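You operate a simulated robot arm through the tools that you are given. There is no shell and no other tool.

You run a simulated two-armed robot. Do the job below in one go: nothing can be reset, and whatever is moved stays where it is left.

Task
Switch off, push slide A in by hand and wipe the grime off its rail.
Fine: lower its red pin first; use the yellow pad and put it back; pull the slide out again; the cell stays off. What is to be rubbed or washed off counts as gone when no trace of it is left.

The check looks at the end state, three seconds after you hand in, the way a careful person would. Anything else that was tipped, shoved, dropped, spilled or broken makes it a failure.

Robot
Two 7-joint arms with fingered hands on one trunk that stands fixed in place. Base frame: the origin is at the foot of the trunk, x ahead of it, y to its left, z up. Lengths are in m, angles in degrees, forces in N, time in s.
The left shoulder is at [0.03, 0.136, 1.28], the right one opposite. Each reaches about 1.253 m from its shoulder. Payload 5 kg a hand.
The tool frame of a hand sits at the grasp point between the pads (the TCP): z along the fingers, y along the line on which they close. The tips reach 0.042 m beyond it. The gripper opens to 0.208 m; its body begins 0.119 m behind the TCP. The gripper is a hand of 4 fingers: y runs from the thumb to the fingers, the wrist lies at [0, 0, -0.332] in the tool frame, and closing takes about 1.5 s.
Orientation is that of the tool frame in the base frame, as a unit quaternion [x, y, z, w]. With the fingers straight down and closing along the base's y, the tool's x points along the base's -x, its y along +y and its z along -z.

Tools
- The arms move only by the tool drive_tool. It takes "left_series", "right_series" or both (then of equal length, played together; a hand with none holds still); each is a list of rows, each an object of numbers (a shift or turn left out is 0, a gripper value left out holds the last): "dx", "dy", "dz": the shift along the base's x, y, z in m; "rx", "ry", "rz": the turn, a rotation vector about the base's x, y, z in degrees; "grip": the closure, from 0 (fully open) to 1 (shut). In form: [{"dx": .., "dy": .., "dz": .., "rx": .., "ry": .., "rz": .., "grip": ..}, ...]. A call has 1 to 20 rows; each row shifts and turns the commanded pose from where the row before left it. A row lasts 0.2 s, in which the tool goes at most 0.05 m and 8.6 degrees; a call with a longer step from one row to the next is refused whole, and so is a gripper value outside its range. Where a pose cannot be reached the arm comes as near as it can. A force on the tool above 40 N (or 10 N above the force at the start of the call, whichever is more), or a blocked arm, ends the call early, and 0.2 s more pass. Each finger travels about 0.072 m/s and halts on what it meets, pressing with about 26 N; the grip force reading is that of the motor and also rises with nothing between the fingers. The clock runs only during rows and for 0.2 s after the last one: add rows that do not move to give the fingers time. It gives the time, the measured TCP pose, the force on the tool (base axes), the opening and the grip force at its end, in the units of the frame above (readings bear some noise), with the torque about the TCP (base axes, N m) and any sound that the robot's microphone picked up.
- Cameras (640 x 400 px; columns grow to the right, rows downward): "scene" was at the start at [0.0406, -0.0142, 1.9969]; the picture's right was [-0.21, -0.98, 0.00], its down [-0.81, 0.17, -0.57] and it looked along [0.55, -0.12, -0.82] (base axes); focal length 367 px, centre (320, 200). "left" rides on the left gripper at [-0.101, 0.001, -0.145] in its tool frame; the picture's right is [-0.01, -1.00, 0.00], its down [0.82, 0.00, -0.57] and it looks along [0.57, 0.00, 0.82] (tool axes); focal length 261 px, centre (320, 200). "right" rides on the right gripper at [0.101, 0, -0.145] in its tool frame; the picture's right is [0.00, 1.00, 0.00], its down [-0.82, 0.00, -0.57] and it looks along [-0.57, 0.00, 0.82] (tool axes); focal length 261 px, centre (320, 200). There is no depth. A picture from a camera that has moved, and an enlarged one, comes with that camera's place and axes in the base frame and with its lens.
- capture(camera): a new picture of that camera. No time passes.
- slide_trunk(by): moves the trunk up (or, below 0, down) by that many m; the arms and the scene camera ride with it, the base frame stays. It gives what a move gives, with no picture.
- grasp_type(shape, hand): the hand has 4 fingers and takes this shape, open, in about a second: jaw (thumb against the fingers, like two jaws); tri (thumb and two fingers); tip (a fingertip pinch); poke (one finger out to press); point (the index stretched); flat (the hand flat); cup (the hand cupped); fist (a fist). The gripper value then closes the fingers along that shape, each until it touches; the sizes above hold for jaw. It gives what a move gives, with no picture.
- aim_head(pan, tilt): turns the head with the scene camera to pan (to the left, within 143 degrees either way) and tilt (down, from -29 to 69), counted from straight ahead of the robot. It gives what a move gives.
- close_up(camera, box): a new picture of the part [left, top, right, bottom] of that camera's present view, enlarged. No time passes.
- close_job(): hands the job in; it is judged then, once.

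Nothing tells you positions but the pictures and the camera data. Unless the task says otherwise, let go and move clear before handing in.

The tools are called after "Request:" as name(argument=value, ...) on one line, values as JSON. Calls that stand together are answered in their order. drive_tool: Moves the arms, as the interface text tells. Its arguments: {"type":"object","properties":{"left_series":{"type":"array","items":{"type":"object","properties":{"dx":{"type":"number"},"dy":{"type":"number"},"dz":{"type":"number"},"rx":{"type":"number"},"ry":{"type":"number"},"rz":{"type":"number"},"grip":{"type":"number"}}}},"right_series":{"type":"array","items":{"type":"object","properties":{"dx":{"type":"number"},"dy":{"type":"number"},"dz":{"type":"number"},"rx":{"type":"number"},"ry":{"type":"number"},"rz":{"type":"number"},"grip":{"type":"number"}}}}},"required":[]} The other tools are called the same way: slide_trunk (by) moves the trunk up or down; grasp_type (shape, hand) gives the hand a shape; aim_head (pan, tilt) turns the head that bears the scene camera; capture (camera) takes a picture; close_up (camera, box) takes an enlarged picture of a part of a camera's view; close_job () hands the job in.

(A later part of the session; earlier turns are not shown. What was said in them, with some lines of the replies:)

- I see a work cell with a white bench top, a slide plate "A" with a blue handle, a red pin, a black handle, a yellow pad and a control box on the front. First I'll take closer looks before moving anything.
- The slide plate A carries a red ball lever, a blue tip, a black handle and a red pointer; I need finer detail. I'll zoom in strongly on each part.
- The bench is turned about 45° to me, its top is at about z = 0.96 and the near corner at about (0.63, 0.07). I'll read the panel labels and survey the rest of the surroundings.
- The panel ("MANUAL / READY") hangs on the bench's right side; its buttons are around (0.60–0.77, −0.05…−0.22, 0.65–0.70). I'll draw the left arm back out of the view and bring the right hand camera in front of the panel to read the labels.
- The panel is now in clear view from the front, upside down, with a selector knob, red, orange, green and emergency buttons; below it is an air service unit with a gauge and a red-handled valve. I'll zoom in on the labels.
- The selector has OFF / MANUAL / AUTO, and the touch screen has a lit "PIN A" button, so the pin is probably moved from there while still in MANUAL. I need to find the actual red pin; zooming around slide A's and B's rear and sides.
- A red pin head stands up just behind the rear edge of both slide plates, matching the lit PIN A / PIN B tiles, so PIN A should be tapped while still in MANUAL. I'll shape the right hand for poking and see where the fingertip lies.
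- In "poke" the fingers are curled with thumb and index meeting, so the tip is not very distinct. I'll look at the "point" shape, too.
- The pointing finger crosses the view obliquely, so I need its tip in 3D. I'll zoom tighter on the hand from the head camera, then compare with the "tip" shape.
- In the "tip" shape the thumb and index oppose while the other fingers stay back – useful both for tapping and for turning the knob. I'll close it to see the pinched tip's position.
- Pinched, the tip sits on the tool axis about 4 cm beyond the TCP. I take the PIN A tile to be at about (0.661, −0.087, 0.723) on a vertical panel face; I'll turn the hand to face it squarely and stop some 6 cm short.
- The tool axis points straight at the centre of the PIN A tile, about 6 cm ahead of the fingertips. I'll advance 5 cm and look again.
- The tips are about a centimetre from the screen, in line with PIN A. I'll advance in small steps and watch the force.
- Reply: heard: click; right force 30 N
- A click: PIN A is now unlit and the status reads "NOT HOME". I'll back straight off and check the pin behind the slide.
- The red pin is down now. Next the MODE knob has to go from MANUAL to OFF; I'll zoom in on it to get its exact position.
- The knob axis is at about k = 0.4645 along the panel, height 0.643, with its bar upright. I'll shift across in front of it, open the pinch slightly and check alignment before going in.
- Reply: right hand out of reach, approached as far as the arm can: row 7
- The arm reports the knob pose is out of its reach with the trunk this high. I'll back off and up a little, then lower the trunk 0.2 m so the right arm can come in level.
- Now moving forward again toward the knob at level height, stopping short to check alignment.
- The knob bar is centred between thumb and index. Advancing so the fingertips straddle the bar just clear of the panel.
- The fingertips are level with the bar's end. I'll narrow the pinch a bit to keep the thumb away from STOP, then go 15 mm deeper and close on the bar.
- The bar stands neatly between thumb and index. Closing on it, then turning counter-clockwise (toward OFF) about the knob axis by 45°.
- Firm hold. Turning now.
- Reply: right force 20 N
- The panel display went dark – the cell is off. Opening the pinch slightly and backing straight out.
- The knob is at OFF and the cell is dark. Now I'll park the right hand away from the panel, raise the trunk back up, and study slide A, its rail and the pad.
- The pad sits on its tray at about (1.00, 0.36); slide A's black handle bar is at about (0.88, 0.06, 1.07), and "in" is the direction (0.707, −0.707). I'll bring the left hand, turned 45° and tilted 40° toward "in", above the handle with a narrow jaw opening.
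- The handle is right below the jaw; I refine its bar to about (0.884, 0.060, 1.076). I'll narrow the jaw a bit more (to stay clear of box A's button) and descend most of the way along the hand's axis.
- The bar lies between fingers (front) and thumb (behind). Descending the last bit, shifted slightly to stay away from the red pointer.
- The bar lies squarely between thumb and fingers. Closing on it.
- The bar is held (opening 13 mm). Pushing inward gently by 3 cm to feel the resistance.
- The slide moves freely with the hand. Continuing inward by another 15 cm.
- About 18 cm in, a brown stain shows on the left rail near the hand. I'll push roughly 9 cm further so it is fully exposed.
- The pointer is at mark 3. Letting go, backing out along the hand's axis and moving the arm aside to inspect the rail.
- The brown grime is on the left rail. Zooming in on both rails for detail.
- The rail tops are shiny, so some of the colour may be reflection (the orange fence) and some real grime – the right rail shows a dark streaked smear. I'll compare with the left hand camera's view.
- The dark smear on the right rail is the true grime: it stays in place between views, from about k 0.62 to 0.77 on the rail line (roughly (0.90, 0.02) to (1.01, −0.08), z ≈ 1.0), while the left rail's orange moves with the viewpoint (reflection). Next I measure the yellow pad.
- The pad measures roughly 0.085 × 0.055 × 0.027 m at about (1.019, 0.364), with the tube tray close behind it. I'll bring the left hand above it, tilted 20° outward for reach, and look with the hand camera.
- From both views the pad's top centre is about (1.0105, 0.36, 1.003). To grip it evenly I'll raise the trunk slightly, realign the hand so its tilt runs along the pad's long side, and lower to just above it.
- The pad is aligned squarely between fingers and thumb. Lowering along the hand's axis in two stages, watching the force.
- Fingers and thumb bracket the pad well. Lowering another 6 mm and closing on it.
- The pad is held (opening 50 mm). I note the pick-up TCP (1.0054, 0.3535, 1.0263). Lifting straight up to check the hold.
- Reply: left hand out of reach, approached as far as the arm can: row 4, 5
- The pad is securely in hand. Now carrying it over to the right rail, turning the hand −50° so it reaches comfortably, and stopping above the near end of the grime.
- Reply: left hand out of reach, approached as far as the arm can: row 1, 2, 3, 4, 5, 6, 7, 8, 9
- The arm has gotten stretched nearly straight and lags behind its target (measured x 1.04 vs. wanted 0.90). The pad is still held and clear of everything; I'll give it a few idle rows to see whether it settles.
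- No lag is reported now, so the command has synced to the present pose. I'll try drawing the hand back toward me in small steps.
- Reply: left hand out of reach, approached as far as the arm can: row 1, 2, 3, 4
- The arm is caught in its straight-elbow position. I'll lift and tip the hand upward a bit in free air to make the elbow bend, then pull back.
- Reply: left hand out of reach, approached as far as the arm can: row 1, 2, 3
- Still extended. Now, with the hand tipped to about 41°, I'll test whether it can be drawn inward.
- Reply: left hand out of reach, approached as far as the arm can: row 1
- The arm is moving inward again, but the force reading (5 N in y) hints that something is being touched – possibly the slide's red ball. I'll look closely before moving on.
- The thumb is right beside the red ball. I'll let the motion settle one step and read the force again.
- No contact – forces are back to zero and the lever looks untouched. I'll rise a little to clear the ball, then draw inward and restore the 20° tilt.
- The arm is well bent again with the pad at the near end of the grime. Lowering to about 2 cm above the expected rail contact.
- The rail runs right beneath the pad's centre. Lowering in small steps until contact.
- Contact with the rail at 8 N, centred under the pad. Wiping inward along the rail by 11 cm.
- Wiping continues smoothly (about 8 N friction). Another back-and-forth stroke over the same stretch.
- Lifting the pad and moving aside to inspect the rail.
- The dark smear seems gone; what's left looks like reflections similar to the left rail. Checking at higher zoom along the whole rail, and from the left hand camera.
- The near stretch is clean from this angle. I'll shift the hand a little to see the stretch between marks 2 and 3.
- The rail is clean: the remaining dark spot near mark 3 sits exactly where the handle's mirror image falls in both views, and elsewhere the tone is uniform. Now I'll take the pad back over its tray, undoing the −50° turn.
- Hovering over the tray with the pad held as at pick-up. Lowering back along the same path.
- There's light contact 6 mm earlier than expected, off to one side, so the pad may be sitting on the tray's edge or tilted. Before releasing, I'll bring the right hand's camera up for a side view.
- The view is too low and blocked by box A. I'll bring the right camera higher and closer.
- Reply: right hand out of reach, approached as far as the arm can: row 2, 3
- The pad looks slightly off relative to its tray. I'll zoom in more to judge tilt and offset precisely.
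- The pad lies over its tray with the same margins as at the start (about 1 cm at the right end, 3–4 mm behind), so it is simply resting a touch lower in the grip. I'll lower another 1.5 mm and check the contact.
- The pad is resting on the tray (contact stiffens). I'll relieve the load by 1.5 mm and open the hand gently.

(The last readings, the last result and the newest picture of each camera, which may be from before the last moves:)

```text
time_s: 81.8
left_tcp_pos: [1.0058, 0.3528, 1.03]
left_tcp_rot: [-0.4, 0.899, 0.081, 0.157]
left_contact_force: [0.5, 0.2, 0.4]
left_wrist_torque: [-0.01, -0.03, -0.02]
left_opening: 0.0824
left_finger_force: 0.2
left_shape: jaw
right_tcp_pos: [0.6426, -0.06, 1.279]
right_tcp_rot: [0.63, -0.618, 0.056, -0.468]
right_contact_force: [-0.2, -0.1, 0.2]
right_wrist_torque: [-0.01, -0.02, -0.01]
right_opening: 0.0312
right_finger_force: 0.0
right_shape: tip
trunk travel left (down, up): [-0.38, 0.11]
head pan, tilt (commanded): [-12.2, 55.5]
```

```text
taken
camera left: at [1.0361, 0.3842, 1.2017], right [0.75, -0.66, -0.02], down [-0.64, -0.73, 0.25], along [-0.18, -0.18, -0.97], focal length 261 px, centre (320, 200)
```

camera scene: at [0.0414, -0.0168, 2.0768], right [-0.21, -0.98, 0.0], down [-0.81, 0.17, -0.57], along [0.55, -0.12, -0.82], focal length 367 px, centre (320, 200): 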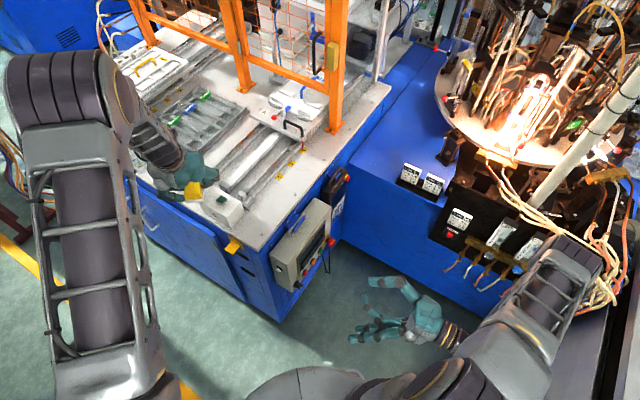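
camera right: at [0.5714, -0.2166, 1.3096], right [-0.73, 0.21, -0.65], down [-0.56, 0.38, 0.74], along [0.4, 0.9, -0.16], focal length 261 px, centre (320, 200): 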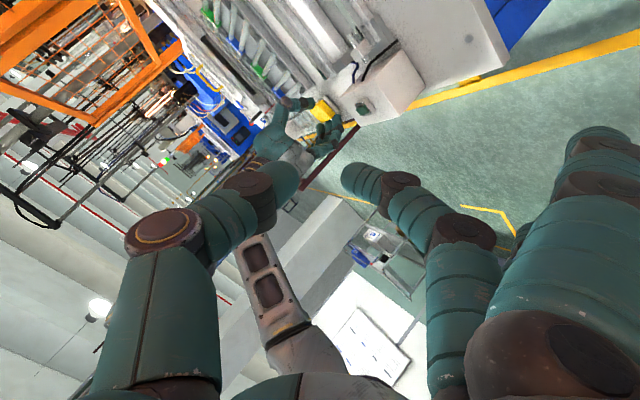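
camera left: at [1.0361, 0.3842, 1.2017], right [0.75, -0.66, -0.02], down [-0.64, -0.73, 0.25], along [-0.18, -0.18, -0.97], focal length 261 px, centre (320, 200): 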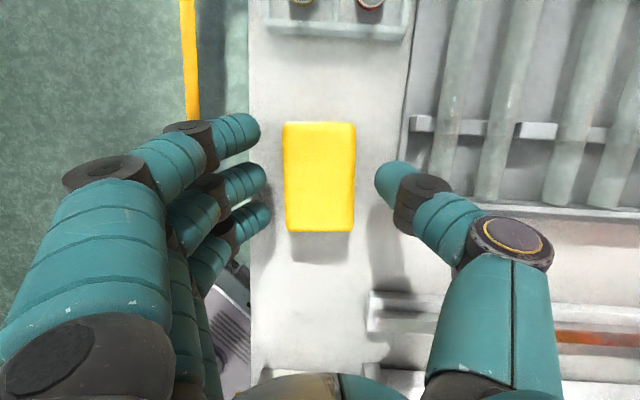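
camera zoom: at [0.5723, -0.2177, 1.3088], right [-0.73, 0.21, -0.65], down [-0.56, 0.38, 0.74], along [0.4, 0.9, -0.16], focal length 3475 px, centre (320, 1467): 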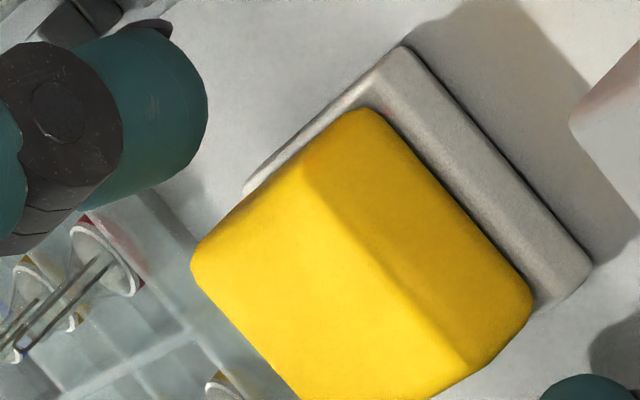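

The pad rests on its tray again, at the same spot in the hand camera's view as before. Retreating along the hand's axis and then back toward me.

Request:
drive_tool(left_series=[{"dx": -0.0045, "dy": -0.0051, "dz": 0.0188, "grip": 0.6}, {"dx": -0.0045, "dy": -0.0051, "dz": 0.0188}, {"dx": -0.0045, "dy": -0.0051, "dz": 0.0188}, {"dx": -0.0068, "dy": -0.0077, "dz": 0.0282}, {"dx": -0.03, "dy": -0.015, "dz": 0.01}, {"dx": -0.03, "dy": -0.015, "dz": 0.01}, {"dx": -0.04, "dy": -0.015}, {"dx": -0.04, "dy": -0.015}, {"dx": -0.04}, {}])

Request:
capture(camera="scene")

Request:
close_up(camera="right", box=[280, 80, 360, 130])

```text
time_s: 84.0
left_tcp_pos: [1.018, 0.283, 1.1136]
left_tcp_rot: [-0.401, 0.899, 0.082, 0.156]
left_contact_force: [-0.3, -0.4, -0.1]
left_wrist_torque: [0.04, -0.02, 0.02]
left_opening: 0.0824
left_finger_force: 0.2
left_shape: jaw
left hand out of reach, approached as far as the arm can: row 1, 2, 3, 4, 5, 6, 7, 8, 9
right_tcp_pos: [0.6439, -0.0609, 1.2793]
right_tcp_rot: [0.629, -0.618, 0.055, -0.468]
right_contact_force: [0.4, 0.5, 0.4]
right_wrist_torque: [0.01, 0.02, 0.0]
right_opening: 0.0311
right_finger_force: 0.0
right_shape: tip
trunk travel left (down, up): [-0.38, 0.11]
head pan, tilt (commanded): [-12.2, 55.5]
```

```text
taken
camera scene: at [0.0408, -0.0148, 2.0769], right [-0.21, -0.98, 0.0], down [-0.81, 0.17, -0.57], along [0.55, -0.12, -0.82], focal length 367 px, centre (320, 200)
```

scene: 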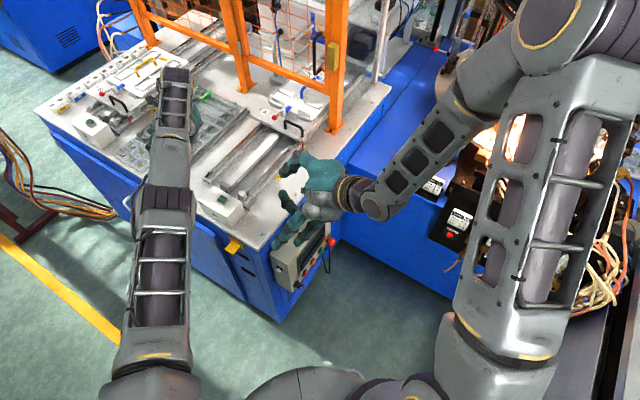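

```text
8.00 times, centred on (320, 105) of right
camera zoom: at [0.5726, -0.2181, 1.3086], right [-0.73, 0.21, -0.65], down [-0.56, 0.38, 0.74], along [0.4, 0.9, -0.16], focal length 2085 px, centre (320, 960)
```

zoom: 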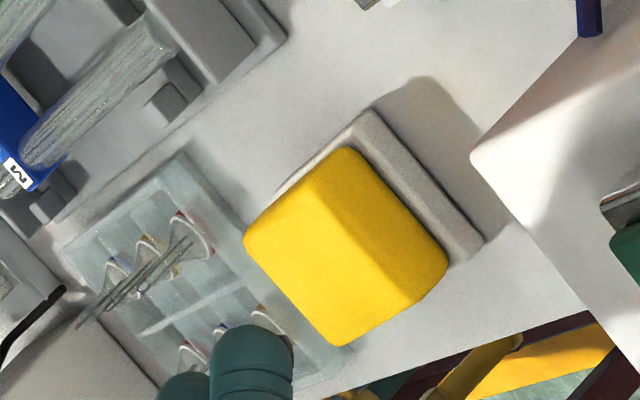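

The pad is nicely on its tray. The left arm has locked straight again (hand hovering clear at z 1.11); I'll use the same remedy – tip the hand outward a bit, then draw back.

Request:
drive_tool(left_series=[{"dz": 0.015, "rx": 5.2, "ry": -4.6}, {"dz": 0.015, "rx": 5.2, "ry": -4.6}, {"dz": 0.015, "rx": 5.2, "ry": -4.6}])

Request:
drive_tool(left_series=[{"dx": -0.02}, {"dx": -0.02}, {"dx": -0.02}])

```text
time_s: 84.8
left_tcp_pos: [1.0791, 0.2811, 1.15]
left_tcp_rot: [-0.383, 0.854, 0.155, 0.315]
left_contact_force: [-0.3, -0.3, -0.8]
left_wrist_torque: [0.02, 0.03, 0.03]
left_opening: 0.0828
left_finger_force: 0.1
left_shape: jaw
left hand out of reach, approached as far as the arm can: row 1, 2, 3
right_tcp_pos: [0.6428, -0.0607, 1.2794]
right_tcp_rot: [0.629, -0.617, 0.054, -0.469]
right_contact_force: [0.5, -1.0, -0.2]
right_wrist_torque: [0.0, 0.01, 0.01]
right_opening: 0.031
right_finger_force: 0.1
right_shape: tip
trunk travel left (down, up): [-0.38, 0.11]
head pan, tilt (commanded): [-12.2, 55.5]
```

```text
time_s: 85.6
left_tcp_pos: [1.0776, 0.2753, 1.1434]
left_tcp_rot: [-0.383, 0.855, 0.155, 0.314]
left_contact_force: [0.5, -0.2, 0.1]
left_wrist_torque: [0.0, 0.02, 0.0]
left_opening: 0.0827
left_finger_force: 0.1
left_shape: jaw
left hand out of reach, approached as far as the arm can: row 1, 2, 3
right_tcp_pos: [0.6443, -0.0606, 1.28]
right_tcp_rot: [0.629, -0.618, 0.056, -0.468]
right_contact_force: [-0.6, 0.7, 0.0]
right_wrist_torque: [0.0, -0.01, 0.01]
right_opening: 0.0312
right_finger_force: 0.1
right_shape: tip
trunk travel left (down, up): [-0.38, 0.11]
head pan, tilt (commanded): [-12.2, 55.5]
```

Request:
drive_tool(left_series=[{"rz": -8}, {"rz": -8}, {"rz": -8}, {"rz": -8}, {"rz": -8}, {"rz": -8}, {"dx": -0.02}, {"dx": -0.02}, {"dx": -0.02}])

Request:
capture(camera="left")

```text
time_s: 87.6
left_tcp_pos: [1.1548, 0.28, 1.1244]
left_tcp_rot: [-0.002, 0.937, 0.011, 0.35]
left_contact_force: [-0.2, 0.1, -0.1]
left_wrist_torque: [0.0, 0.03, 0.01]
left_opening: 0.0827
left_finger_force: 0.1
left_shape: jaw
left hand out of reach, approached as far as the arm can: row 1, 2, 3, 4, 5, 7, 8, 9
right_tcp_pos: [0.6435, -0.0599, 1.2788]
right_tcp_rot: [0.629, -0.618, 0.055, -0.468]
right_contact_force: [-0.4, 0.5, 0.4]
right_wrist_torque: [0.01, 0.03, -0.01]
right_opening: 0.0312
right_finger_force: 0.1
right_shape: tip
trunk travel left (down, up): [-0.38, 0.11]
head pan, tilt (commanded): [-12.2, 55.5]
```

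```text
taken
camera left: at [1.1346, 0.2769, 1.2999], right [0.02, -1.0, -0.02], down [-0.99, -0.01, -0.11], along [0.11, 0.02, -0.99], focal length 261 px, centre (320, 200)
```

left: 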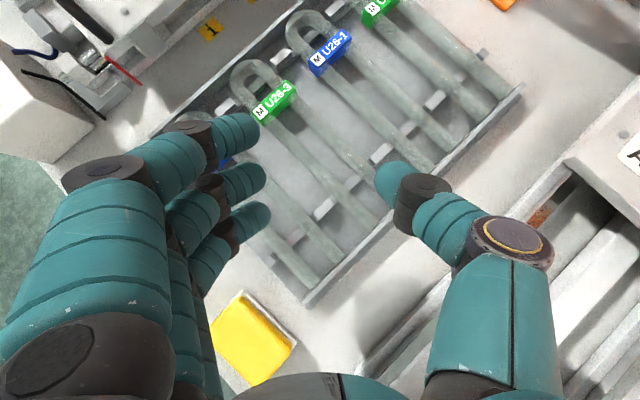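

Request:
drive_tool(left_series=[{"dx": -0.03, "dz": 0.02}, {"dx": -0.03, "dz": 0.02}, {"dx": -0.03, "dz": 0.02}, {"dx": -0.03, "dz": 0.02}])

```text
time_s: 88.6
left_tcp_pos: [1.1589, 0.2889, 1.1729]
left_tcp_rot: [-0.001, 0.936, 0.011, 0.351]
left_contact_force: [-0.8, 0.4, 0.3]
left_wrist_torque: [0.02, -0.08, 0.02]
left_opening: 0.0828
left_finger_force: 0.0
left_shape: jaw
left hand out of reach, approached as far as the arm can: row 1, 2, 3, 4
right_tcp_pos: [0.6427, -0.0598, 1.2806]
right_tcp_rot: [0.629, -0.618, 0.055, -0.468]
right_contact_force: [-1.0, 0.2, 0.3]
right_wrist_torque: [0.0, -0.01, -0.01]
right_opening: 0.0311
right_finger_force: 0.0
right_shape: tip
trunk travel left (down, up): [-0.38, 0.11]
head pan, tilt (commanded): [-12.2, 55.5]
```

Perhaps the straight elbow needs very small first steps (large joint motion for little travel). I'll try easing inward by millimetres, growing gradually.

Request:
drive_tool(left_series=[{"dx": -0.001}, {"dx": -0.001}, {"dx": -0.001}, {"dx": -0.001}, {"dx": -0.002}, {"dx": -0.002}, {"dx": -0.002}, {"dx": -0.003}, {"dx": -0.004}, {"dx": -0.005}, {"dx": -0.006}, {"dx": -0.008}, {"dx": -0.01}])

```text
time_s: 91.4
left_tcp_pos: [1.113, 0.2889, 1.1729]
left_tcp_rot: [-0.002, 0.936, 0.012, 0.352]
left_contact_force: [0.3, -0.3, 0.6]
left_wrist_torque: [0.02, -0.02, -0.01]
left_opening: 0.0829
left_finger_force: 0.1
left_shape: jaw
left hand out of reach, approached as far as the arm can: row 3
right_tcp_pos: [0.643, -0.0609, 1.2792]
right_tcp_rot: [0.629, -0.618, 0.055, -0.469]
right_contact_force: [-1.1, -0.5, 0.3]
right_wrist_torque: [-0.02, -0.02, 0.02]
right_opening: 0.0313
right_finger_force: 0.0
right_shape: tip
trunk travel left (down, up): [-0.38, 0.11]
head pan, tilt (commanded): [-12.2, 55.5]
```

Small steps free the elbow. Now drawing the left hand well back (and parking the right arm), while straightening the left hand's tilt.

Request:
drive_tool(left_series=[{"dx": -0.015}, {"dx": -0.02, "dz": 0.01}, {"dx": -0.03, "dy": -0.02, "dz": 0.01, "ry": 6.8}, {"dx": -0.035, "dy": -0.02, "dz": 0.01, "ry": 6.8}, {"dx": -0.035, "dy": -0.02, "dz": 0.01, "ry": 6.8}, {"dx": -0.035, "dy": -0.02, "dz": 0.01, "ry": 6.8}, {"dx": -0.035, "dy": -0.02, "dz": 0.01, "ry": 6.8}, {"dx": -0.035, "dy": -0.02, "dz": 0.01, "ry": 6.8}, {"dx": -0.03, "dy": -0.02}, {}], right_series=[{"dx": -0.031, "dy": -0.033, "dz": -0.015}, {"dx": -0.031, "dy": -0.033, "dz": -0.015}, {"dx": -0.031, "dy": -0.033, "dz": -0.015}, {"dx": -0.031, "dy": -0.033, "dz": -0.015}, {"dx": -0.031, "dy": -0.033, "dz": -0.015}, {"dx": -0.031, "dy": -0.033, "dz": -0.015}, {}, {}, {}, {}])

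Request:
capture(camera="scene")

Request:
close_up(camera="scene", box=[90, 100, 250, 200])

Request:
close_up(camera="scene", box=[220, 100, 316, 160])

```text
time_s: 93.6
left_tcp_pos: [0.8441, 0.148, 1.2438]
left_tcp_rot: [0.002, 1.0, 0.011, 0.001]
left_contact_force: [0.3, 0.5, -0.1]
left_wrist_torque: [-0.14, 0.13, 0.04]
left_opening: 0.0828
left_finger_force: 0.0
left_shape: jaw
right_tcp_pos: [0.4581, -0.2577, 1.1887]
right_tcp_rot: [0.63, -0.618, 0.055, -0.467]
right_contact_force: [-0.7, 1.3, 0.5]
right_wrist_torque: [-0.03, 0.08, 0.03]
right_opening: 0.0311
right_finger_force: 0.1
right_shape: tip
trunk travel left (down, up): [-0.38, 0.11]
head pan, tilt (commanded): [-12.2, 55.5]
```

```text
taken
camera scene: at [0.0432, -0.0123, 2.0768], right [-0.21, -0.98, 0.0], down [-0.81, 0.17, -0.57], along [0.55, -0.12, -0.82], focal length 367 px, centre (320, 200)
```

scene: 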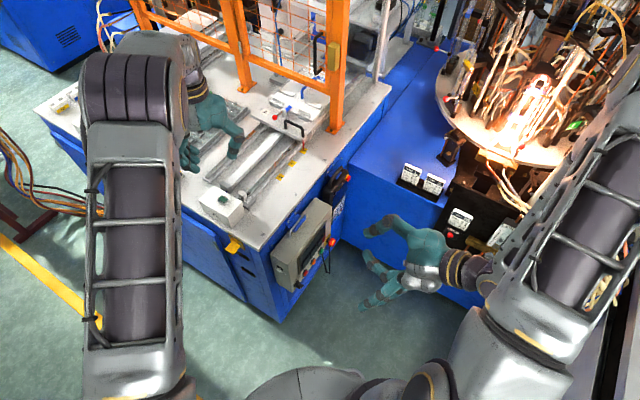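

```text
4.00 times, centred on (170, 150) of scene
camera zoom: at [0.0432, -0.0123, 2.0768], right [-0.21, -0.98, 0.0], down [-0.81, 0.17, -0.57], along [0.55, -0.12, -0.82], focal length 1467 px, centre (920, 400)
```

zoom: 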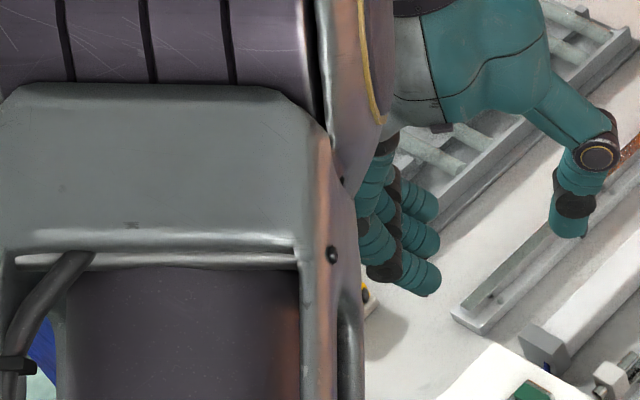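

```text
6.67 times, centred on (268, 130) of scene
camera zoom: at [0.0432, -0.0123, 2.0768], right [-0.21, -0.98, 0.0], down [-0.81, 0.17, -0.57], along [0.55, -0.12, -0.82], focal length 2445 px, centre (667, 667)
```

zoom: 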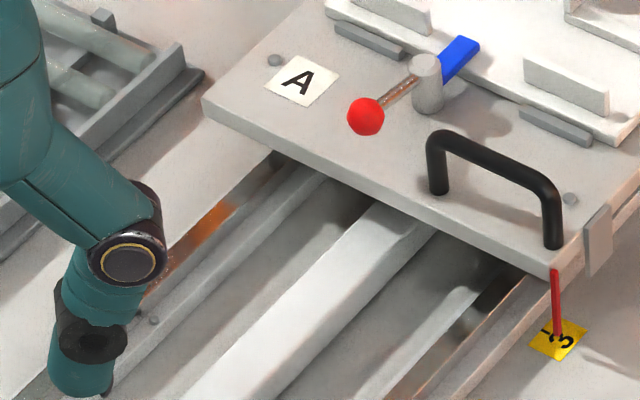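

Everything is as expected. I'll lower the trunk back by 0.08 m so I can compare the rail from exactly the viewpoint used before wiping.

Request:
slide_trunk(by=-0.08)

Request:
close_up(camera="scene", box=[245, 120, 309, 160])

Request:
close_up(camera="scene", box=[220, 150, 268, 190])

Request:
capture(camera="left")

```text
time_s: 94.8
left_tcp_pos: [0.8429, 0.147, 1.1659]
left_tcp_rot: [0.003, 1.0, 0.012, 0.003]
left_contact_force: [-0.7, 0.4, -0.1]
left_wrist_torque: [-0.01, -0.05, 0.0]
left_opening: 0.0829
left_finger_force: 0.1
left_shape: jaw
right_tcp_pos: [0.4566, -0.2584, 1.1092]
right_tcp_rot: [0.629, -0.617, 0.056, -0.468]
right_contact_force: [-0.5, -0.4, -0.1]
right_wrist_torque: [-0.05, 0.02, -0.04]
right_opening: 0.0314
right_finger_force: 0.0
right_shape: tip
trunk travel left (down, up): [-0.3, 0.19]
head pan, tilt (commanded): [-12.2, 55.5]
```

```text
10.00 times, centred on (277, 140) of scene
camera zoom: at [0.04, -0.0142, 1.9971], right [-0.21, -0.98, 0.0], down [-0.81, 0.17, -0.57], along [0.55, -0.12, -0.82], focal length 3668 px, centre (750, 800)
```

zoom: 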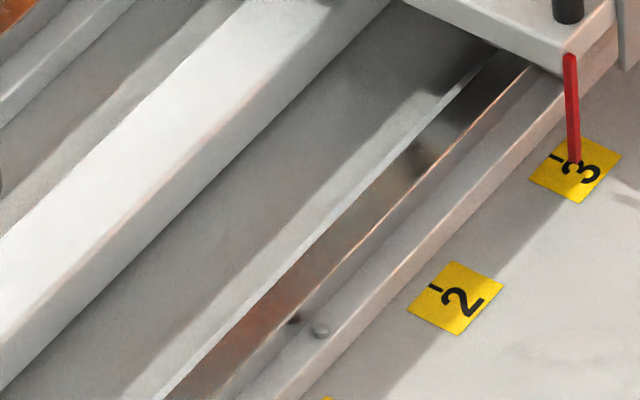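

```text
10.00 times, centred on (244, 170) of scene
camera zoom: at [0.04, -0.0142, 1.9971], right [-0.21, -0.98, 0.0], down [-0.81, 0.17, -0.57], along [0.55, -0.12, -0.82], focal length 3668 px, centre (1080, 500)
```

zoom: 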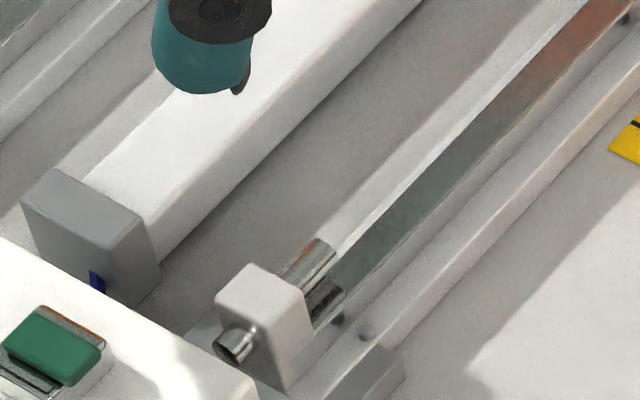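

```text
taken
camera left: at [0.9424, 0.1439, 1.3116], right [0.0, -1.0, -0.02], down [-0.82, -0.01, 0.57], along [-0.57, 0.02, -0.82], focal length 261 px, centre (320, 200)
```

left: 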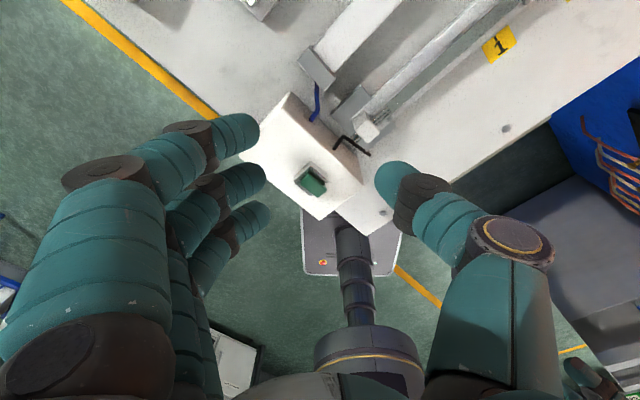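

The grime's dark streak is gone. One small dark spot near mark 3 deserves a closer look.

Request:
close_up(camera="scene", box=[278, 126, 298, 144])

Request:
close_up(camera="scene", box=[268, 134, 292, 150])

```text
16.00 times, centred on (288, 135) of scene
camera zoom: at [0.04, -0.0142, 1.9971], right [-0.21, -0.98, 0.0], down [-0.81, 0.17, -0.57], along [0.55, -0.12, -0.82], focal length 5869 px, centre (832, 1240)
```

zoom: 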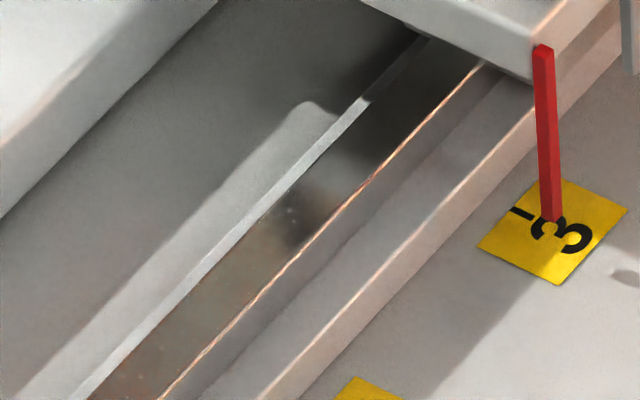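

```text
16.00 times, centred on (280, 142) of scene
camera zoom: at [0.04, -0.0142, 1.9971], right [-0.21, -0.98, 0.0], down [-0.81, 0.17, -0.57], along [0.55, -0.12, -0.82], focal length 5869 px, centre (960, 1128)
```

zoom: 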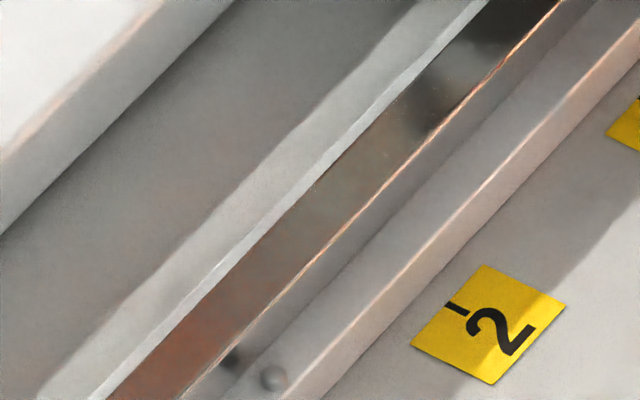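

The spot coincides with the mirrored handle bar (predicted k 0.794, seen 0.794), so the rail is clean. Now I'll return the left hand to the handle: turn 45°, tilt 40° and hover just above it with a 5 cm opening.

Request:
drive_tool(left_series=[{"dz": 0.01, "rz": 7.5, "grip": 0.76}, {"dz": 0.01, "rz": 7.5}, {"dz": 0.01, "rz": 7.5}, {"dz": 0.01, "rz": 7.5}, {"dz": 0.01, "rz": 7.5}, {"dz": 0.01, "rz": 7.5}, {"dx": 0.03, "dy": -0.0368, "dz": -0.01, "rx": -4.71, "ry": -4.71}, {"dx": 0.03, "dy": -0.0368, "dz": -0.01, "rx": -4.71, "ry": -4.71}, {"dx": 0.03, "dy": -0.0368, "dz": -0.01, "rx": -4.71, "ry": -4.71}, {"dx": 0.03, "dy": -0.0368, "dz": -0.01, "rx": -4.71, "ry": -4.71}, {"dx": 0.03, "dy": -0.0368, "dz": -0.01, "rx": -4.71, "ry": -4.71}, {"dx": 0.03, "dy": -0.0368, "dz": -0.01, "rx": -4.71, "ry": -4.71}, {}])

Request:
capture(camera="left")

Request:
close_up(camera="scene", box=[220, 80, 348, 160])

```text
time_s: 97.6
left_tcp_pos: [1.0215, -0.0734, 1.1653]
left_tcp_rot: [-0.36, 0.872, -0.306, 0.131]
left_contact_force: [-0.3, -0.7, 0.0]
left_wrist_torque: [0.03, -0.02, 0.01]
left_opening: 0.0501
left_finger_force: 0.0
left_shape: jaw
right_tcp_pos: [0.456, -0.2572, 1.1108]
right_tcp_rot: [0.629, -0.617, 0.056, -0.468]
right_contact_force: [-0.2, -0.2, 0.0]
right_wrist_torque: [-0.02, -0.04, -0.04]
right_opening: 0.0311
right_finger_force: 0.1
right_shape: tip
trunk travel left (down, up): [-0.3, 0.19]
head pan, tilt (commanded): [-12.2, 55.5]
```

```text
taken
camera left: at [1.0276, 0.0619, 1.2792], right [0.55, -0.55, 0.63], down [-0.83, -0.33, 0.44], along [-0.04, -0.77, -0.64], focal length 261 px, centre (320, 200)
```

left: 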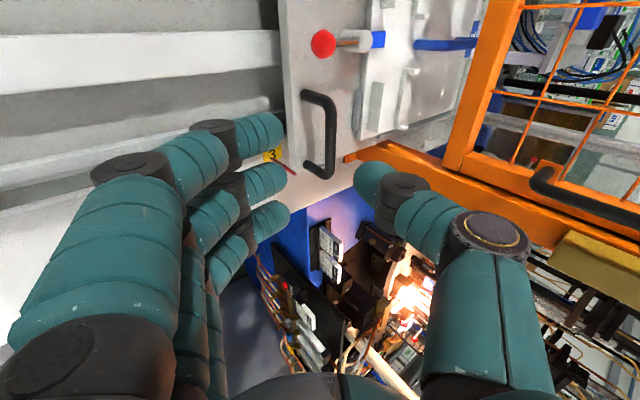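

```text
5.00 times, centred on (284, 120) of scene
camera zoom: at [0.0388, -0.0138, 1.997], right [-0.21, -0.98, 0.0], down [-0.81, 0.17, -0.57], along [0.55, -0.12, -0.82], focal length 1834 px, centre (500, 600)
```

zoom: 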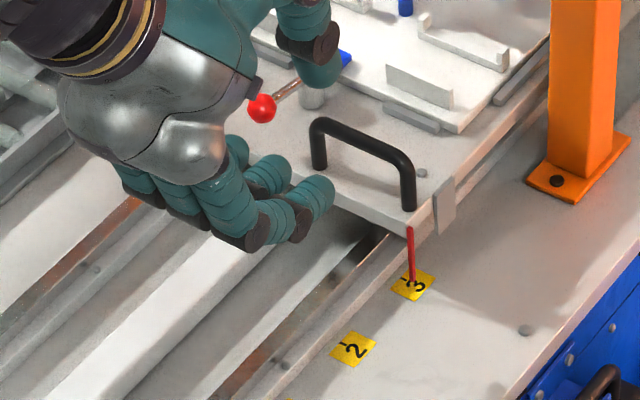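

The handle is right below the jaw. Descending along the hand's axis to straddle the bar.

Request:
drive_tool(left_series=[{"dx": 0.0088, "dy": -0.0084, "dz": -0.0132}, {"dx": 0.0088, "dy": -0.0084, "dz": -0.0132}, {"dx": 0.0088, "dy": -0.0084, "dz": -0.0132}, {"dx": 0.0088, "dy": -0.0084, "dz": -0.0132}, {"dx": 0.0088, "dy": -0.0084, "dz": -0.0132}, {}])

Request:
capture(camera="left")

Request:
close_up(camera="scene", box=[240, 90, 336, 150])

```text
time_s: 99.0
left_tcp_pos: [1.0678, -0.1153, 1.099]
left_tcp_rot: [-0.36, 0.872, -0.304, 0.13]
left_contact_force: [-0.3, -0.4, 0.7]
left_wrist_torque: [-0.01, -0.04, 0.05]
left_opening: 0.0499
left_finger_force: 0.0
left_shape: jaw
right_tcp_pos: [0.4572, -0.2578, 1.1092]
right_tcp_rot: [0.629, -0.618, 0.055, -0.468]
right_contact_force: [-0.5, 0.2, -0.3]
right_wrist_torque: [-0.03, -0.01, -0.04]
right_opening: 0.0312
right_finger_force: 0.1
right_shape: tip
trunk travel left (down, up): [-0.3, 0.19]
head pan, tilt (commanded): [-12.2, 55.5]
```

```text
taken
camera left: at [1.0728, 0.0199, 1.2126], right [0.55, -0.55, 0.62], down [-0.83, -0.33, 0.44], along [-0.04, -0.76, -0.64], focal length 261 px, centre (320, 200)
```

left: 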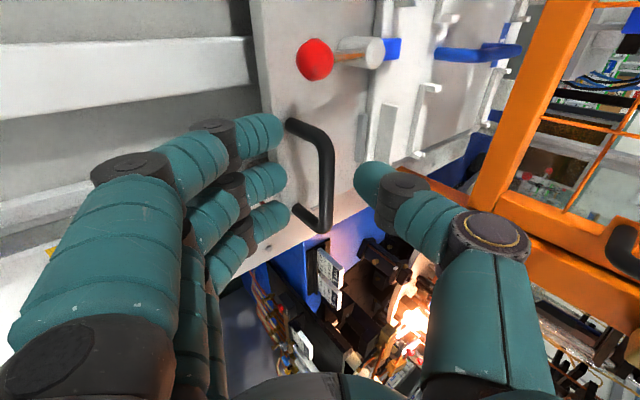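

```text
6.67 times, centred on (288, 120) of scene
camera zoom: at [0.0396, -0.0139, 1.997], right [-0.21, -0.98, 0.0], down [-0.81, 0.17, -0.57], along [0.55, -0.12, -0.82], focal length 2445 px, centre (533, 733)
```

zoom: 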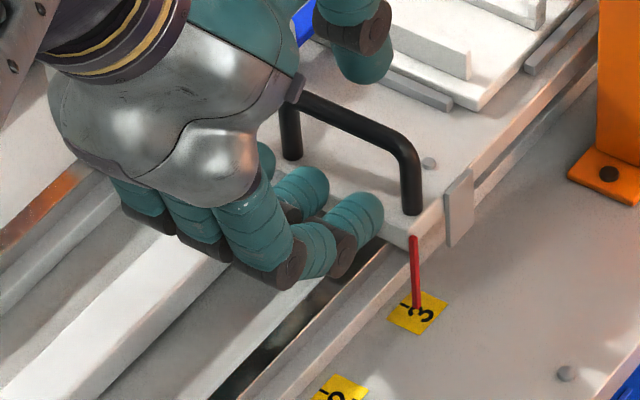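

Same grip geometry as before. Closing on the bar and starting to pull out gently.

Request:
drive_tool(left_series=[{"grip": 1}, {"grip": 1}, {"grip": 1}, {"grip": 1}, {"grip": 1}])

Request:
drive_tool(left_series=[{"dx": -0.0035, "dy": 0.0035, "grip": 1}, {"dx": -0.0071, "dy": 0.0071}, {"dx": -0.0106, "dy": 0.0106}, {"dx": -0.0106, "dy": 0.0106}])

Request:
capture(camera="left")

Request:
close_up(camera="scene", box=[220, 90, 348, 170])

```text
time_s: 100.2
left_tcp_pos: [1.0676, -0.1154, 1.0972]
left_tcp_rot: [-0.36, 0.873, -0.304, 0.129]
left_contact_force: [0.3, 1.0, -1.3]
left_wrist_torque: [0.56, 0.21, 0.02]
left_opening: 0.0115
left_finger_force: 25.7
left_shape: jaw
right_tcp_pos: [0.458, -0.2587, 1.1088]
right_tcp_rot: [0.629, -0.618, 0.055, -0.468]
right_contact_force: [-0.5, -0.3, -0.1]
right_wrist_torque: [-0.06, 0.04, -0.01]
right_opening: 0.0313
right_finger_force: 0.0
right_shape: tip
trunk travel left (down, up): [-0.3, 0.19]
head pan, tilt (commanded): [-12.2, 55.5]
```

```text
time_s: 101.2
left_tcp_pos: [1.0347, -0.0821, 1.0966]
left_tcp_rot: [-0.36, 0.872, -0.305, 0.13]
left_contact_force: [1.2, 2.7, -1.5]
left_wrist_torque: [0.67, 0.17, 0.09]
left_opening: 0.0117
left_finger_force: 25.8
left_shape: jaw
right_tcp_pos: [0.4571, -0.2583, 1.1098]
right_tcp_rot: [0.629, -0.618, 0.055, -0.468]
right_contact_force: [0.4, 0.1, 0.5]
right_wrist_torque: [-0.02, -0.02, -0.03]
right_opening: 0.0314
right_finger_force: 0.0
right_shape: tip
trunk travel left (down, up): [-0.3, 0.19]
head pan, tilt (commanded): [-12.2, 55.5]
```

```text
taken
camera left: at [1.0406, 0.053, 1.2119], right [0.55, -0.55, 0.62], down [-0.83, -0.33, 0.44], along [-0.04, -0.76, -0.64], focal length 261 px, centre (320, 200)
```

left: 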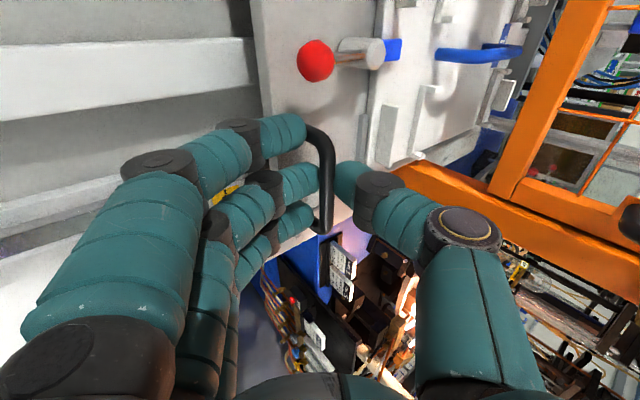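

```text
5.00 times, centred on (284, 130) of scene
camera zoom: at [0.0403, -0.0134, 1.9969], right [-0.21, -0.98, 0.0], down [-0.81, 0.17, -0.57], along [0.55, -0.12, -0.82], focal length 1834 px, centre (500, 550)
```

zoom: 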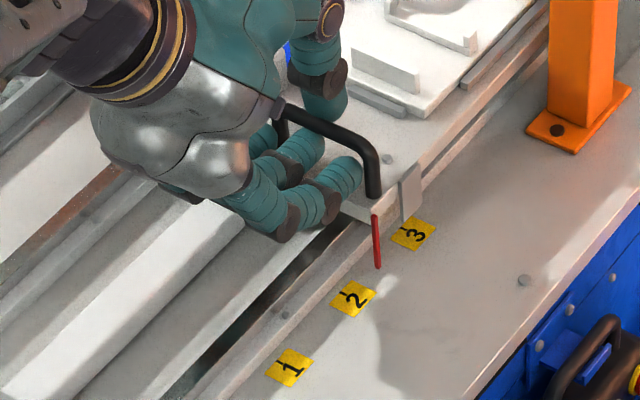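

The slide follows. Continuing the pull to near its original position.

Request:
drive_tool(left_series=[{"dx": -0.0106, "dy": 0.0106, "grip": 1}, {"dx": -0.0106, "dy": 0.0106}, {"dx": -0.0106, "dy": 0.0106}, {"dx": -0.0106, "dy": 0.0106}, {"dx": -0.0106, "dy": 0.0106}, {"dx": -0.0106, "dy": 0.0106}, {"dx": -0.0106, "dy": 0.0106}, {"dx": -0.0106, "dy": 0.0106}, {"dx": -0.0106, "dy": 0.0106}, {"dx": -0.0106, "dy": 0.0106}, {"dx": -0.0106, "dy": 0.0106}, {"dx": -0.0106, "dy": 0.0106}, {"dx": -0.0071, "dy": 0.0071}])

Request:
close_up(camera="scene", box=[180, 110, 308, 190])

```text
time_s: 104.0
left_tcp_pos: [0.9006, 0.0498, 1.0983]
left_tcp_rot: [-0.359, 0.873, -0.304, 0.129]
left_contact_force: [3.9, 5.2, -3.1]
left_wrist_torque: [0.79, 0.09, 0.15]
left_opening: 0.0113
left_finger_force: 25.8
left_shape: jaw
right_tcp_pos: [0.4573, -0.2576, 1.1104]
right_tcp_rot: [0.63, -0.618, 0.056, -0.468]
right_contact_force: [-0.4, 0.8, 1.0]
right_wrist_torque: [-0.02, -0.01, 0.0]
right_opening: 0.0312
right_finger_force: 0.1
right_shape: tip
trunk travel left (down, up): [-0.3, 0.19]
head pan, tilt (commanded): [-12.2, 55.5]
```

```text
5.00 times, centred on (244, 150) of scene
camera zoom: at [0.0412, -0.0137, 1.9969], right [-0.21, -0.98, 0.0], down [-0.81, 0.17, -0.57], along [0.55, -0.12, -0.82], focal length 1834 px, centre (700, 450)
```

zoom: 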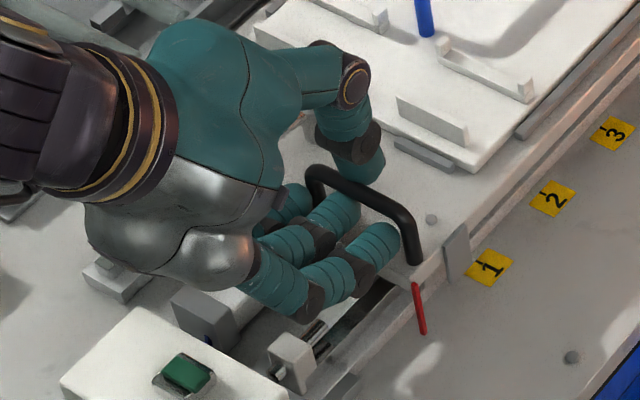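

About 4 cm remain to the original position. Pulling on slowly until it reaches its stop.

Request:
drive_tool(left_series=[{"dx": -0.0066, "dy": 0.0076, "grip": 1}, {"dx": -0.0071, "dy": 0.0071}, {"dx": -0.0071, "dy": 0.0071}, {"dx": -0.0035, "dy": 0.0035}, {}])

Request:
close_up(camera="scene", box=[180, 110, 308, 190])

```text
time_s: 105.2
left_tcp_pos: [0.8764, 0.0757, 1.0977]
left_tcp_rot: [-0.36, 0.873, -0.304, 0.129]
left_contact_force: [-0.3, 0.9, -3.2]
left_wrist_torque: [0.55, 0.27, 0.01]
left_opening: 0.0113
left_finger_force: 25.8
left_shape: jaw
right_tcp_pos: [0.4581, -0.2582, 1.1099]
right_tcp_rot: [0.63, -0.617, 0.055, -0.468]
right_contact_force: [-0.4, -0.7, 0.1]
right_wrist_torque: [0.01, 0.03, -0.02]
right_opening: 0.0312
right_finger_force: 0.0
right_shape: tip
trunk travel left (down, up): [-0.3, 0.19]
head pan, tilt (commanded): [-12.2, 55.5]
```

```text
5.00 times, centred on (244, 150) of scene
camera zoom: at [0.0406, -0.0143, 1.9969], right [-0.21, -0.98, 0.0], down [-0.81, 0.17, -0.57], along [0.55, -0.12, -0.82], focal length 1834 px, centre (700, 450)
```

zoom: 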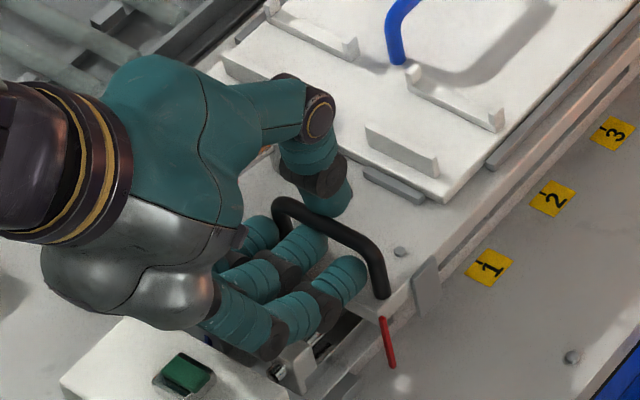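

Nearly there: the pointer is within a few millimetres of its starting place. Small further pulls, watching for the stop.

Request:
drive_tool(left_series=[{"dx": -0.0014, "dy": 0.0014, "grip": 1}, {"dx": -0.0014, "dy": 0.0014}, {}])

Request:
close_up(camera="scene", box=[225, 140, 305, 190])

```text
time_s: 106.0
left_tcp_pos: [0.8731, 0.0785, 1.0993]
left_tcp_rot: [-0.36, 0.873, -0.304, 0.13]
left_contact_force: [3.3, -2.7, -3.4]
left_wrist_torque: [0.47, 0.12, 0.02]
left_opening: 0.0113
left_finger_force: 26.1
left_shape: jaw
right_tcp_pos: [0.4569, -0.2587, 1.1099]
right_tcp_rot: [0.629, -0.618, 0.055, -0.469]
right_contact_force: [0.2, 0.4, 0.1]
right_wrist_torque: [0.0, 0.01, 0.03]
right_opening: 0.0313
right_finger_force: 0.1
right_shape: tip
trunk travel left (down, up): [-0.3, 0.19]
head pan, tilt (commanded): [-12.2, 55.5]
```

```text
8.00 times, centred on (265, 165) of scene
camera zoom: at [0.0412, -0.0148, 1.9969], right [-0.21, -0.98, 0.0], down [-0.81, 0.17, -0.57], along [0.55, -0.12, -0.82], focal length 2934 px, centre (760, 480)
```

zoom: 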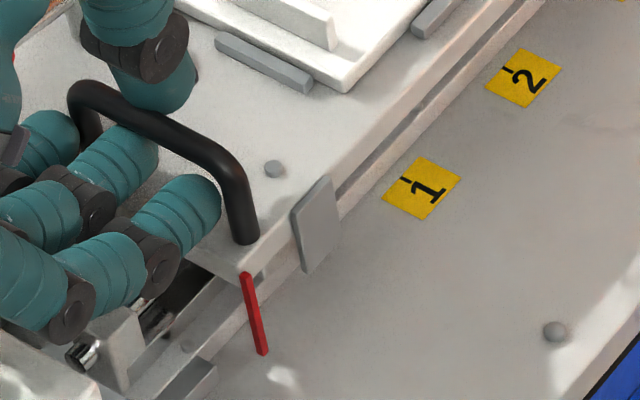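

The pointer and flag now match the starting picture exactly, and the slide presses on its stop. Releasing the handle and backing out along the hand's axis.

Request:
drive_tool(left_series=[{"grip": 0.76}, {"grip": 0.76}, {"grip": 0.76}, {"dx": -0.0136, "dy": 0.0136, "dz": 0.023}, {"dx": -0.0136, "dy": 0.0136, "dz": 0.023}, {"dx": -0.0136, "dy": 0.0136, "dz": 0.023}, {"dx": -0.0136, "dy": 0.0136, "dz": 0.023}, {"dx": -0.02, "dy": 0.03, "dz": 0.03}, {"dx": -0.03, "dy": 0.035, "dz": 0.01}, {"dx": -0.03, "dy": 0.035}, {"dx": -0.03, "dy": 0.035}, {"dx": -0.03, "dy": 0.035}, {"dx": -0.03, "dy": 0.035}])

Request:
capture(camera="scene")

Request:
close_up(camera="scene", box=[180, 70, 340, 170])

Request:
close_up(camera="scene", box=[120, 120, 280, 220])

Request:
close_up(camera="scene", box=[260, 195, 350, 285])

```text
time_s: 108.8
left_tcp_pos: [0.648, 0.3377, 1.2319]
left_tcp_rot: [-0.358, 0.872, -0.306, 0.131]
left_contact_force: [-1.0, 0.9, 0.6]
left_wrist_torque: [0.03, -0.05, 0.04]
left_opening: 0.05
left_finger_force: 0.0
left_shape: jaw
right_tcp_pos: [0.4553, -0.2572, 1.111]
right_tcp_rot: [0.629, -0.618, 0.056, -0.468]
right_contact_force: [-0.9, 0.6, 1.0]
right_wrist_torque: [-0.06, 0.0, -0.09]
right_opening: 0.0309
right_finger_force: 0.0
right_shape: tip
trunk travel left (down, up): [-0.3, 0.19]
head pan, tilt (commanded): [-12.2, 55.5]
```

```text
taken
camera scene: at [0.0381, -0.0125, 1.997], right [-0.21, -0.98, 0.0], down [-0.8, 0.17, -0.57], along [0.55, -0.12, -0.82], focal length 367 px, centre (320, 200)
```

scene: 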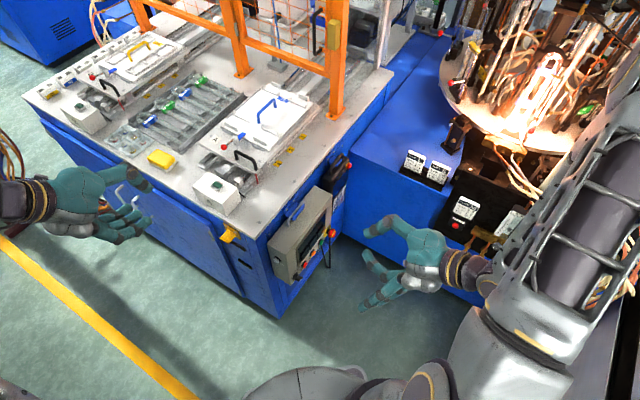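

```text
4.00 times, centred on (260, 120) of scene
camera zoom: at [0.0381, -0.0125, 1.997], right [-0.21, -0.98, 0.0], down [-0.8, 0.17, -0.57], along [0.55, -0.12, -0.82], focal length 1467 px, centre (560, 520)
```

zoom: 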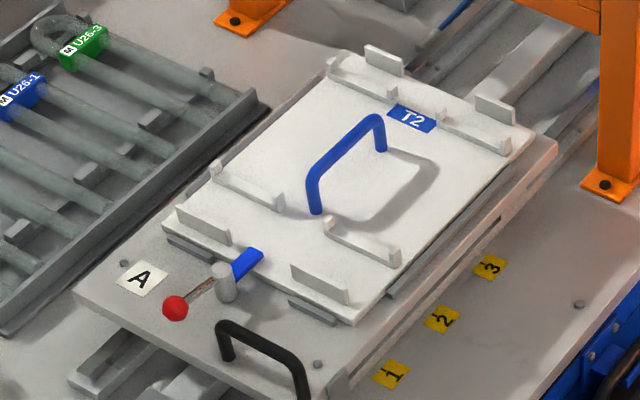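

```text
4.00 times, centred on (200, 170) of scene
camera zoom: at [0.0381, -0.0125, 1.997], right [-0.21, -0.98, 0.0], down [-0.8, 0.17, -0.57], along [0.55, -0.12, -0.82], focal length 1467 px, centre (800, 320)
```

zoom: 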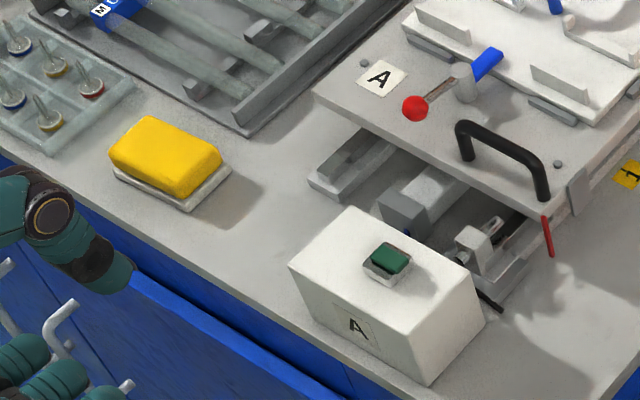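

```text
4.44 times, centred on (305, 240) of scene
camera zoom: at [0.0381, -0.0125, 1.997], right [-0.21, -0.98, 0.0], down [-0.8, 0.17, -0.57], along [0.55, -0.12, -0.82], focal length 1630 px, centre (387, 22)
```

zoom: 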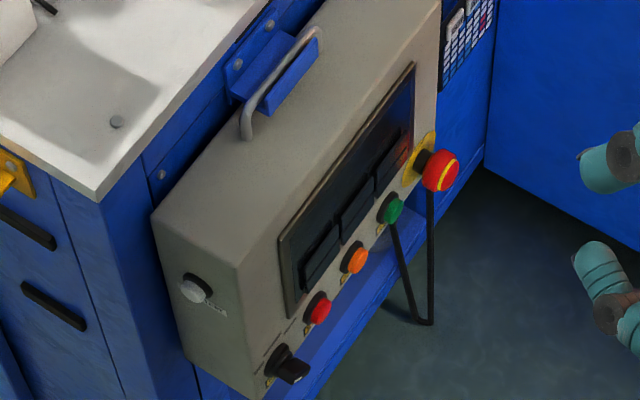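

All matches the start: slide A is out at its stop, the pad is on its tray, the lever and trays are untouched, the red pin is down and the panel is dark with the knob at OFF. I'll draw the arms a bit further clear and take a final look.

Request:
drive_tool(left_series=[{"dx": -0.03, "dy": 0.03, "dz": 0.01}, {"dx": -0.03, "dy": 0.03, "dz": 0.01}, {"dx": -0.03, "dy": 0.03, "dz": 0.01}, {"dx": -0.02, "dy": 0.02}, {}])

Request:
capture(camera="scene")

Request:
close_up(camera="scene", box=[120, 130, 200, 180])

Request:
close_up(camera="scene", box=[20, 20, 260, 170])

Request:
close_up(camera="scene", box=[255, 70, 335, 120])

```text
time_s: 110.0
left_tcp_pos: [0.539, 0.4467, 1.2613]
left_tcp_rot: [-0.36, 0.872, -0.305, 0.13]
left_contact_force: [0.3, -0.4, 0.4]
left_wrist_torque: [0.03, 0.02, 0.01]
left_opening: 0.0499
left_finger_force: 0.1
left_shape: jaw
right_tcp_pos: [0.458, -0.2601, 1.1095]
right_tcp_rot: [0.628, -0.618, 0.055, -0.469]
right_contact_force: [-0.1, -0.2, -0.9]
right_wrist_torque: [0.01, 0.01, 0.02]
right_opening: 0.031
right_finger_force: 0.0
right_shape: tip
trunk travel left (down, up): [-0.3, 0.19]
head pan, tilt (commanded): [-12.2, 55.5]
```

```text
taken
camera scene: at [0.0412, -0.0152, 1.9968], right [-0.21, -0.98, 0.0], down [-0.81, 0.17, -0.57], along [0.55, -0.12, -0.82], focal length 367 px, centre (320, 200)
```

scene: 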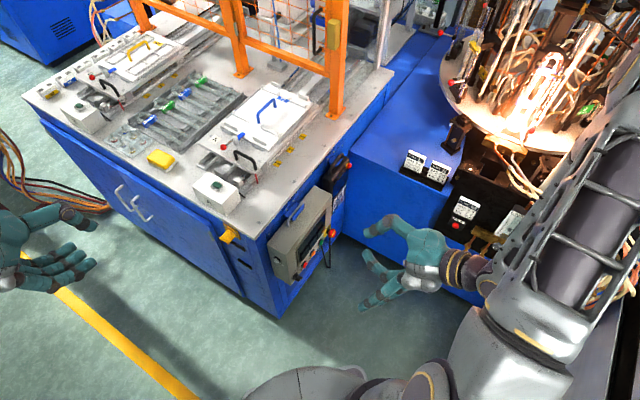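

```text
8.00 times, centred on (160, 155) of scene
camera zoom: at [0.0412, -0.0152, 1.9968], right [-0.21, -0.98, 0.0], down [-0.81, 0.17, -0.57], along [0.55, -0.12, -0.82], focal length 2934 px, centre (1600, 560)
```

zoom: 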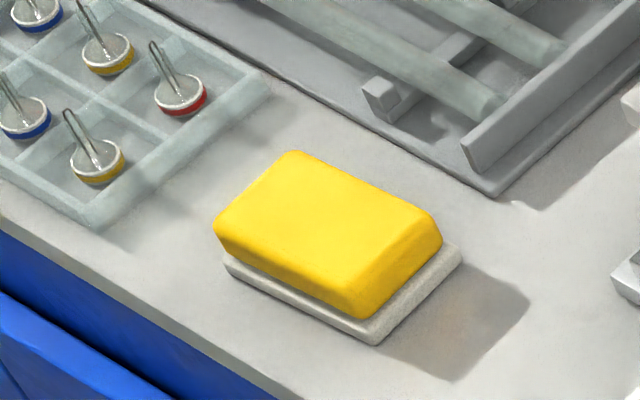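

```text
2.67 times, centred on (140, 95) of scene
camera zoom: at [0.0412, -0.0152, 1.9968], right [-0.21, -0.98, 0.0], down [-0.81, 0.17, -0.57], along [0.55, -0.12, -0.82], focal length 978 px, centre (800, 480)
```

zoom: 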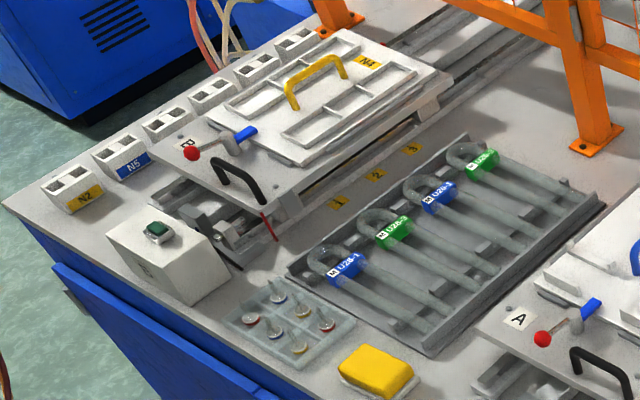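

```text
8.00 times, centred on (295, 95) of scene
camera zoom: at [0.0412, -0.0152, 1.9968], right [-0.21, -0.98, 0.0], down [-0.81, 0.17, -0.57], along [0.55, -0.12, -0.82], focal length 2934 px, centre (520, 1040)
```

zoom: 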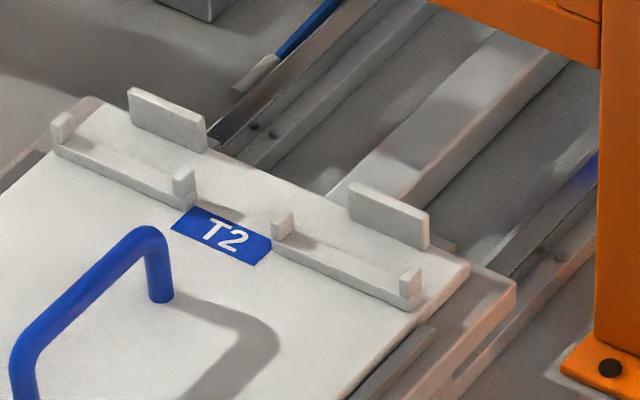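

Everything is in place: the cell is off, the red pin is down, slide A is fully out again, and its rail has been wiped clean. The pad is back on its tray, nothing else was disturbed, and both hands are clear. I'm handing the job in.

Request:
close_job()

```text
The job is handed in.
```

The job is handed in, and as far as I can see every part of it is done. No result of the check has come back.

- **Red pin:** I lowered it with PIN A on the panel while the cell was still in MANUAL. The pin head no longer shows behind the slide.
- **Cell:** The MODE knob is at OFF and the panel has stayed dark since.
- **Rail:** I pushed slide A in by hand to mark 3 and wiped the dark smear off the right rail with the yellow pad. No grime showed in close-ups from three viewpoints. One dark spot near mark 3 remained in view, and its position fits the handle's reflection in the shiny rail. I did not look at the stretch of rail that stayed under the slide at mark 3.
- **Slide:** It is pulled out against its stop again, with the pointer where it was at the start.
- **Pad:** It is back on its tray in its original place.

The left arm locked straight twice near full reach, and once my thumb came right beside the slide's red ball lever. I saw no sign of contact, and the lever looks unmoved. Both hands are clear of the bench.
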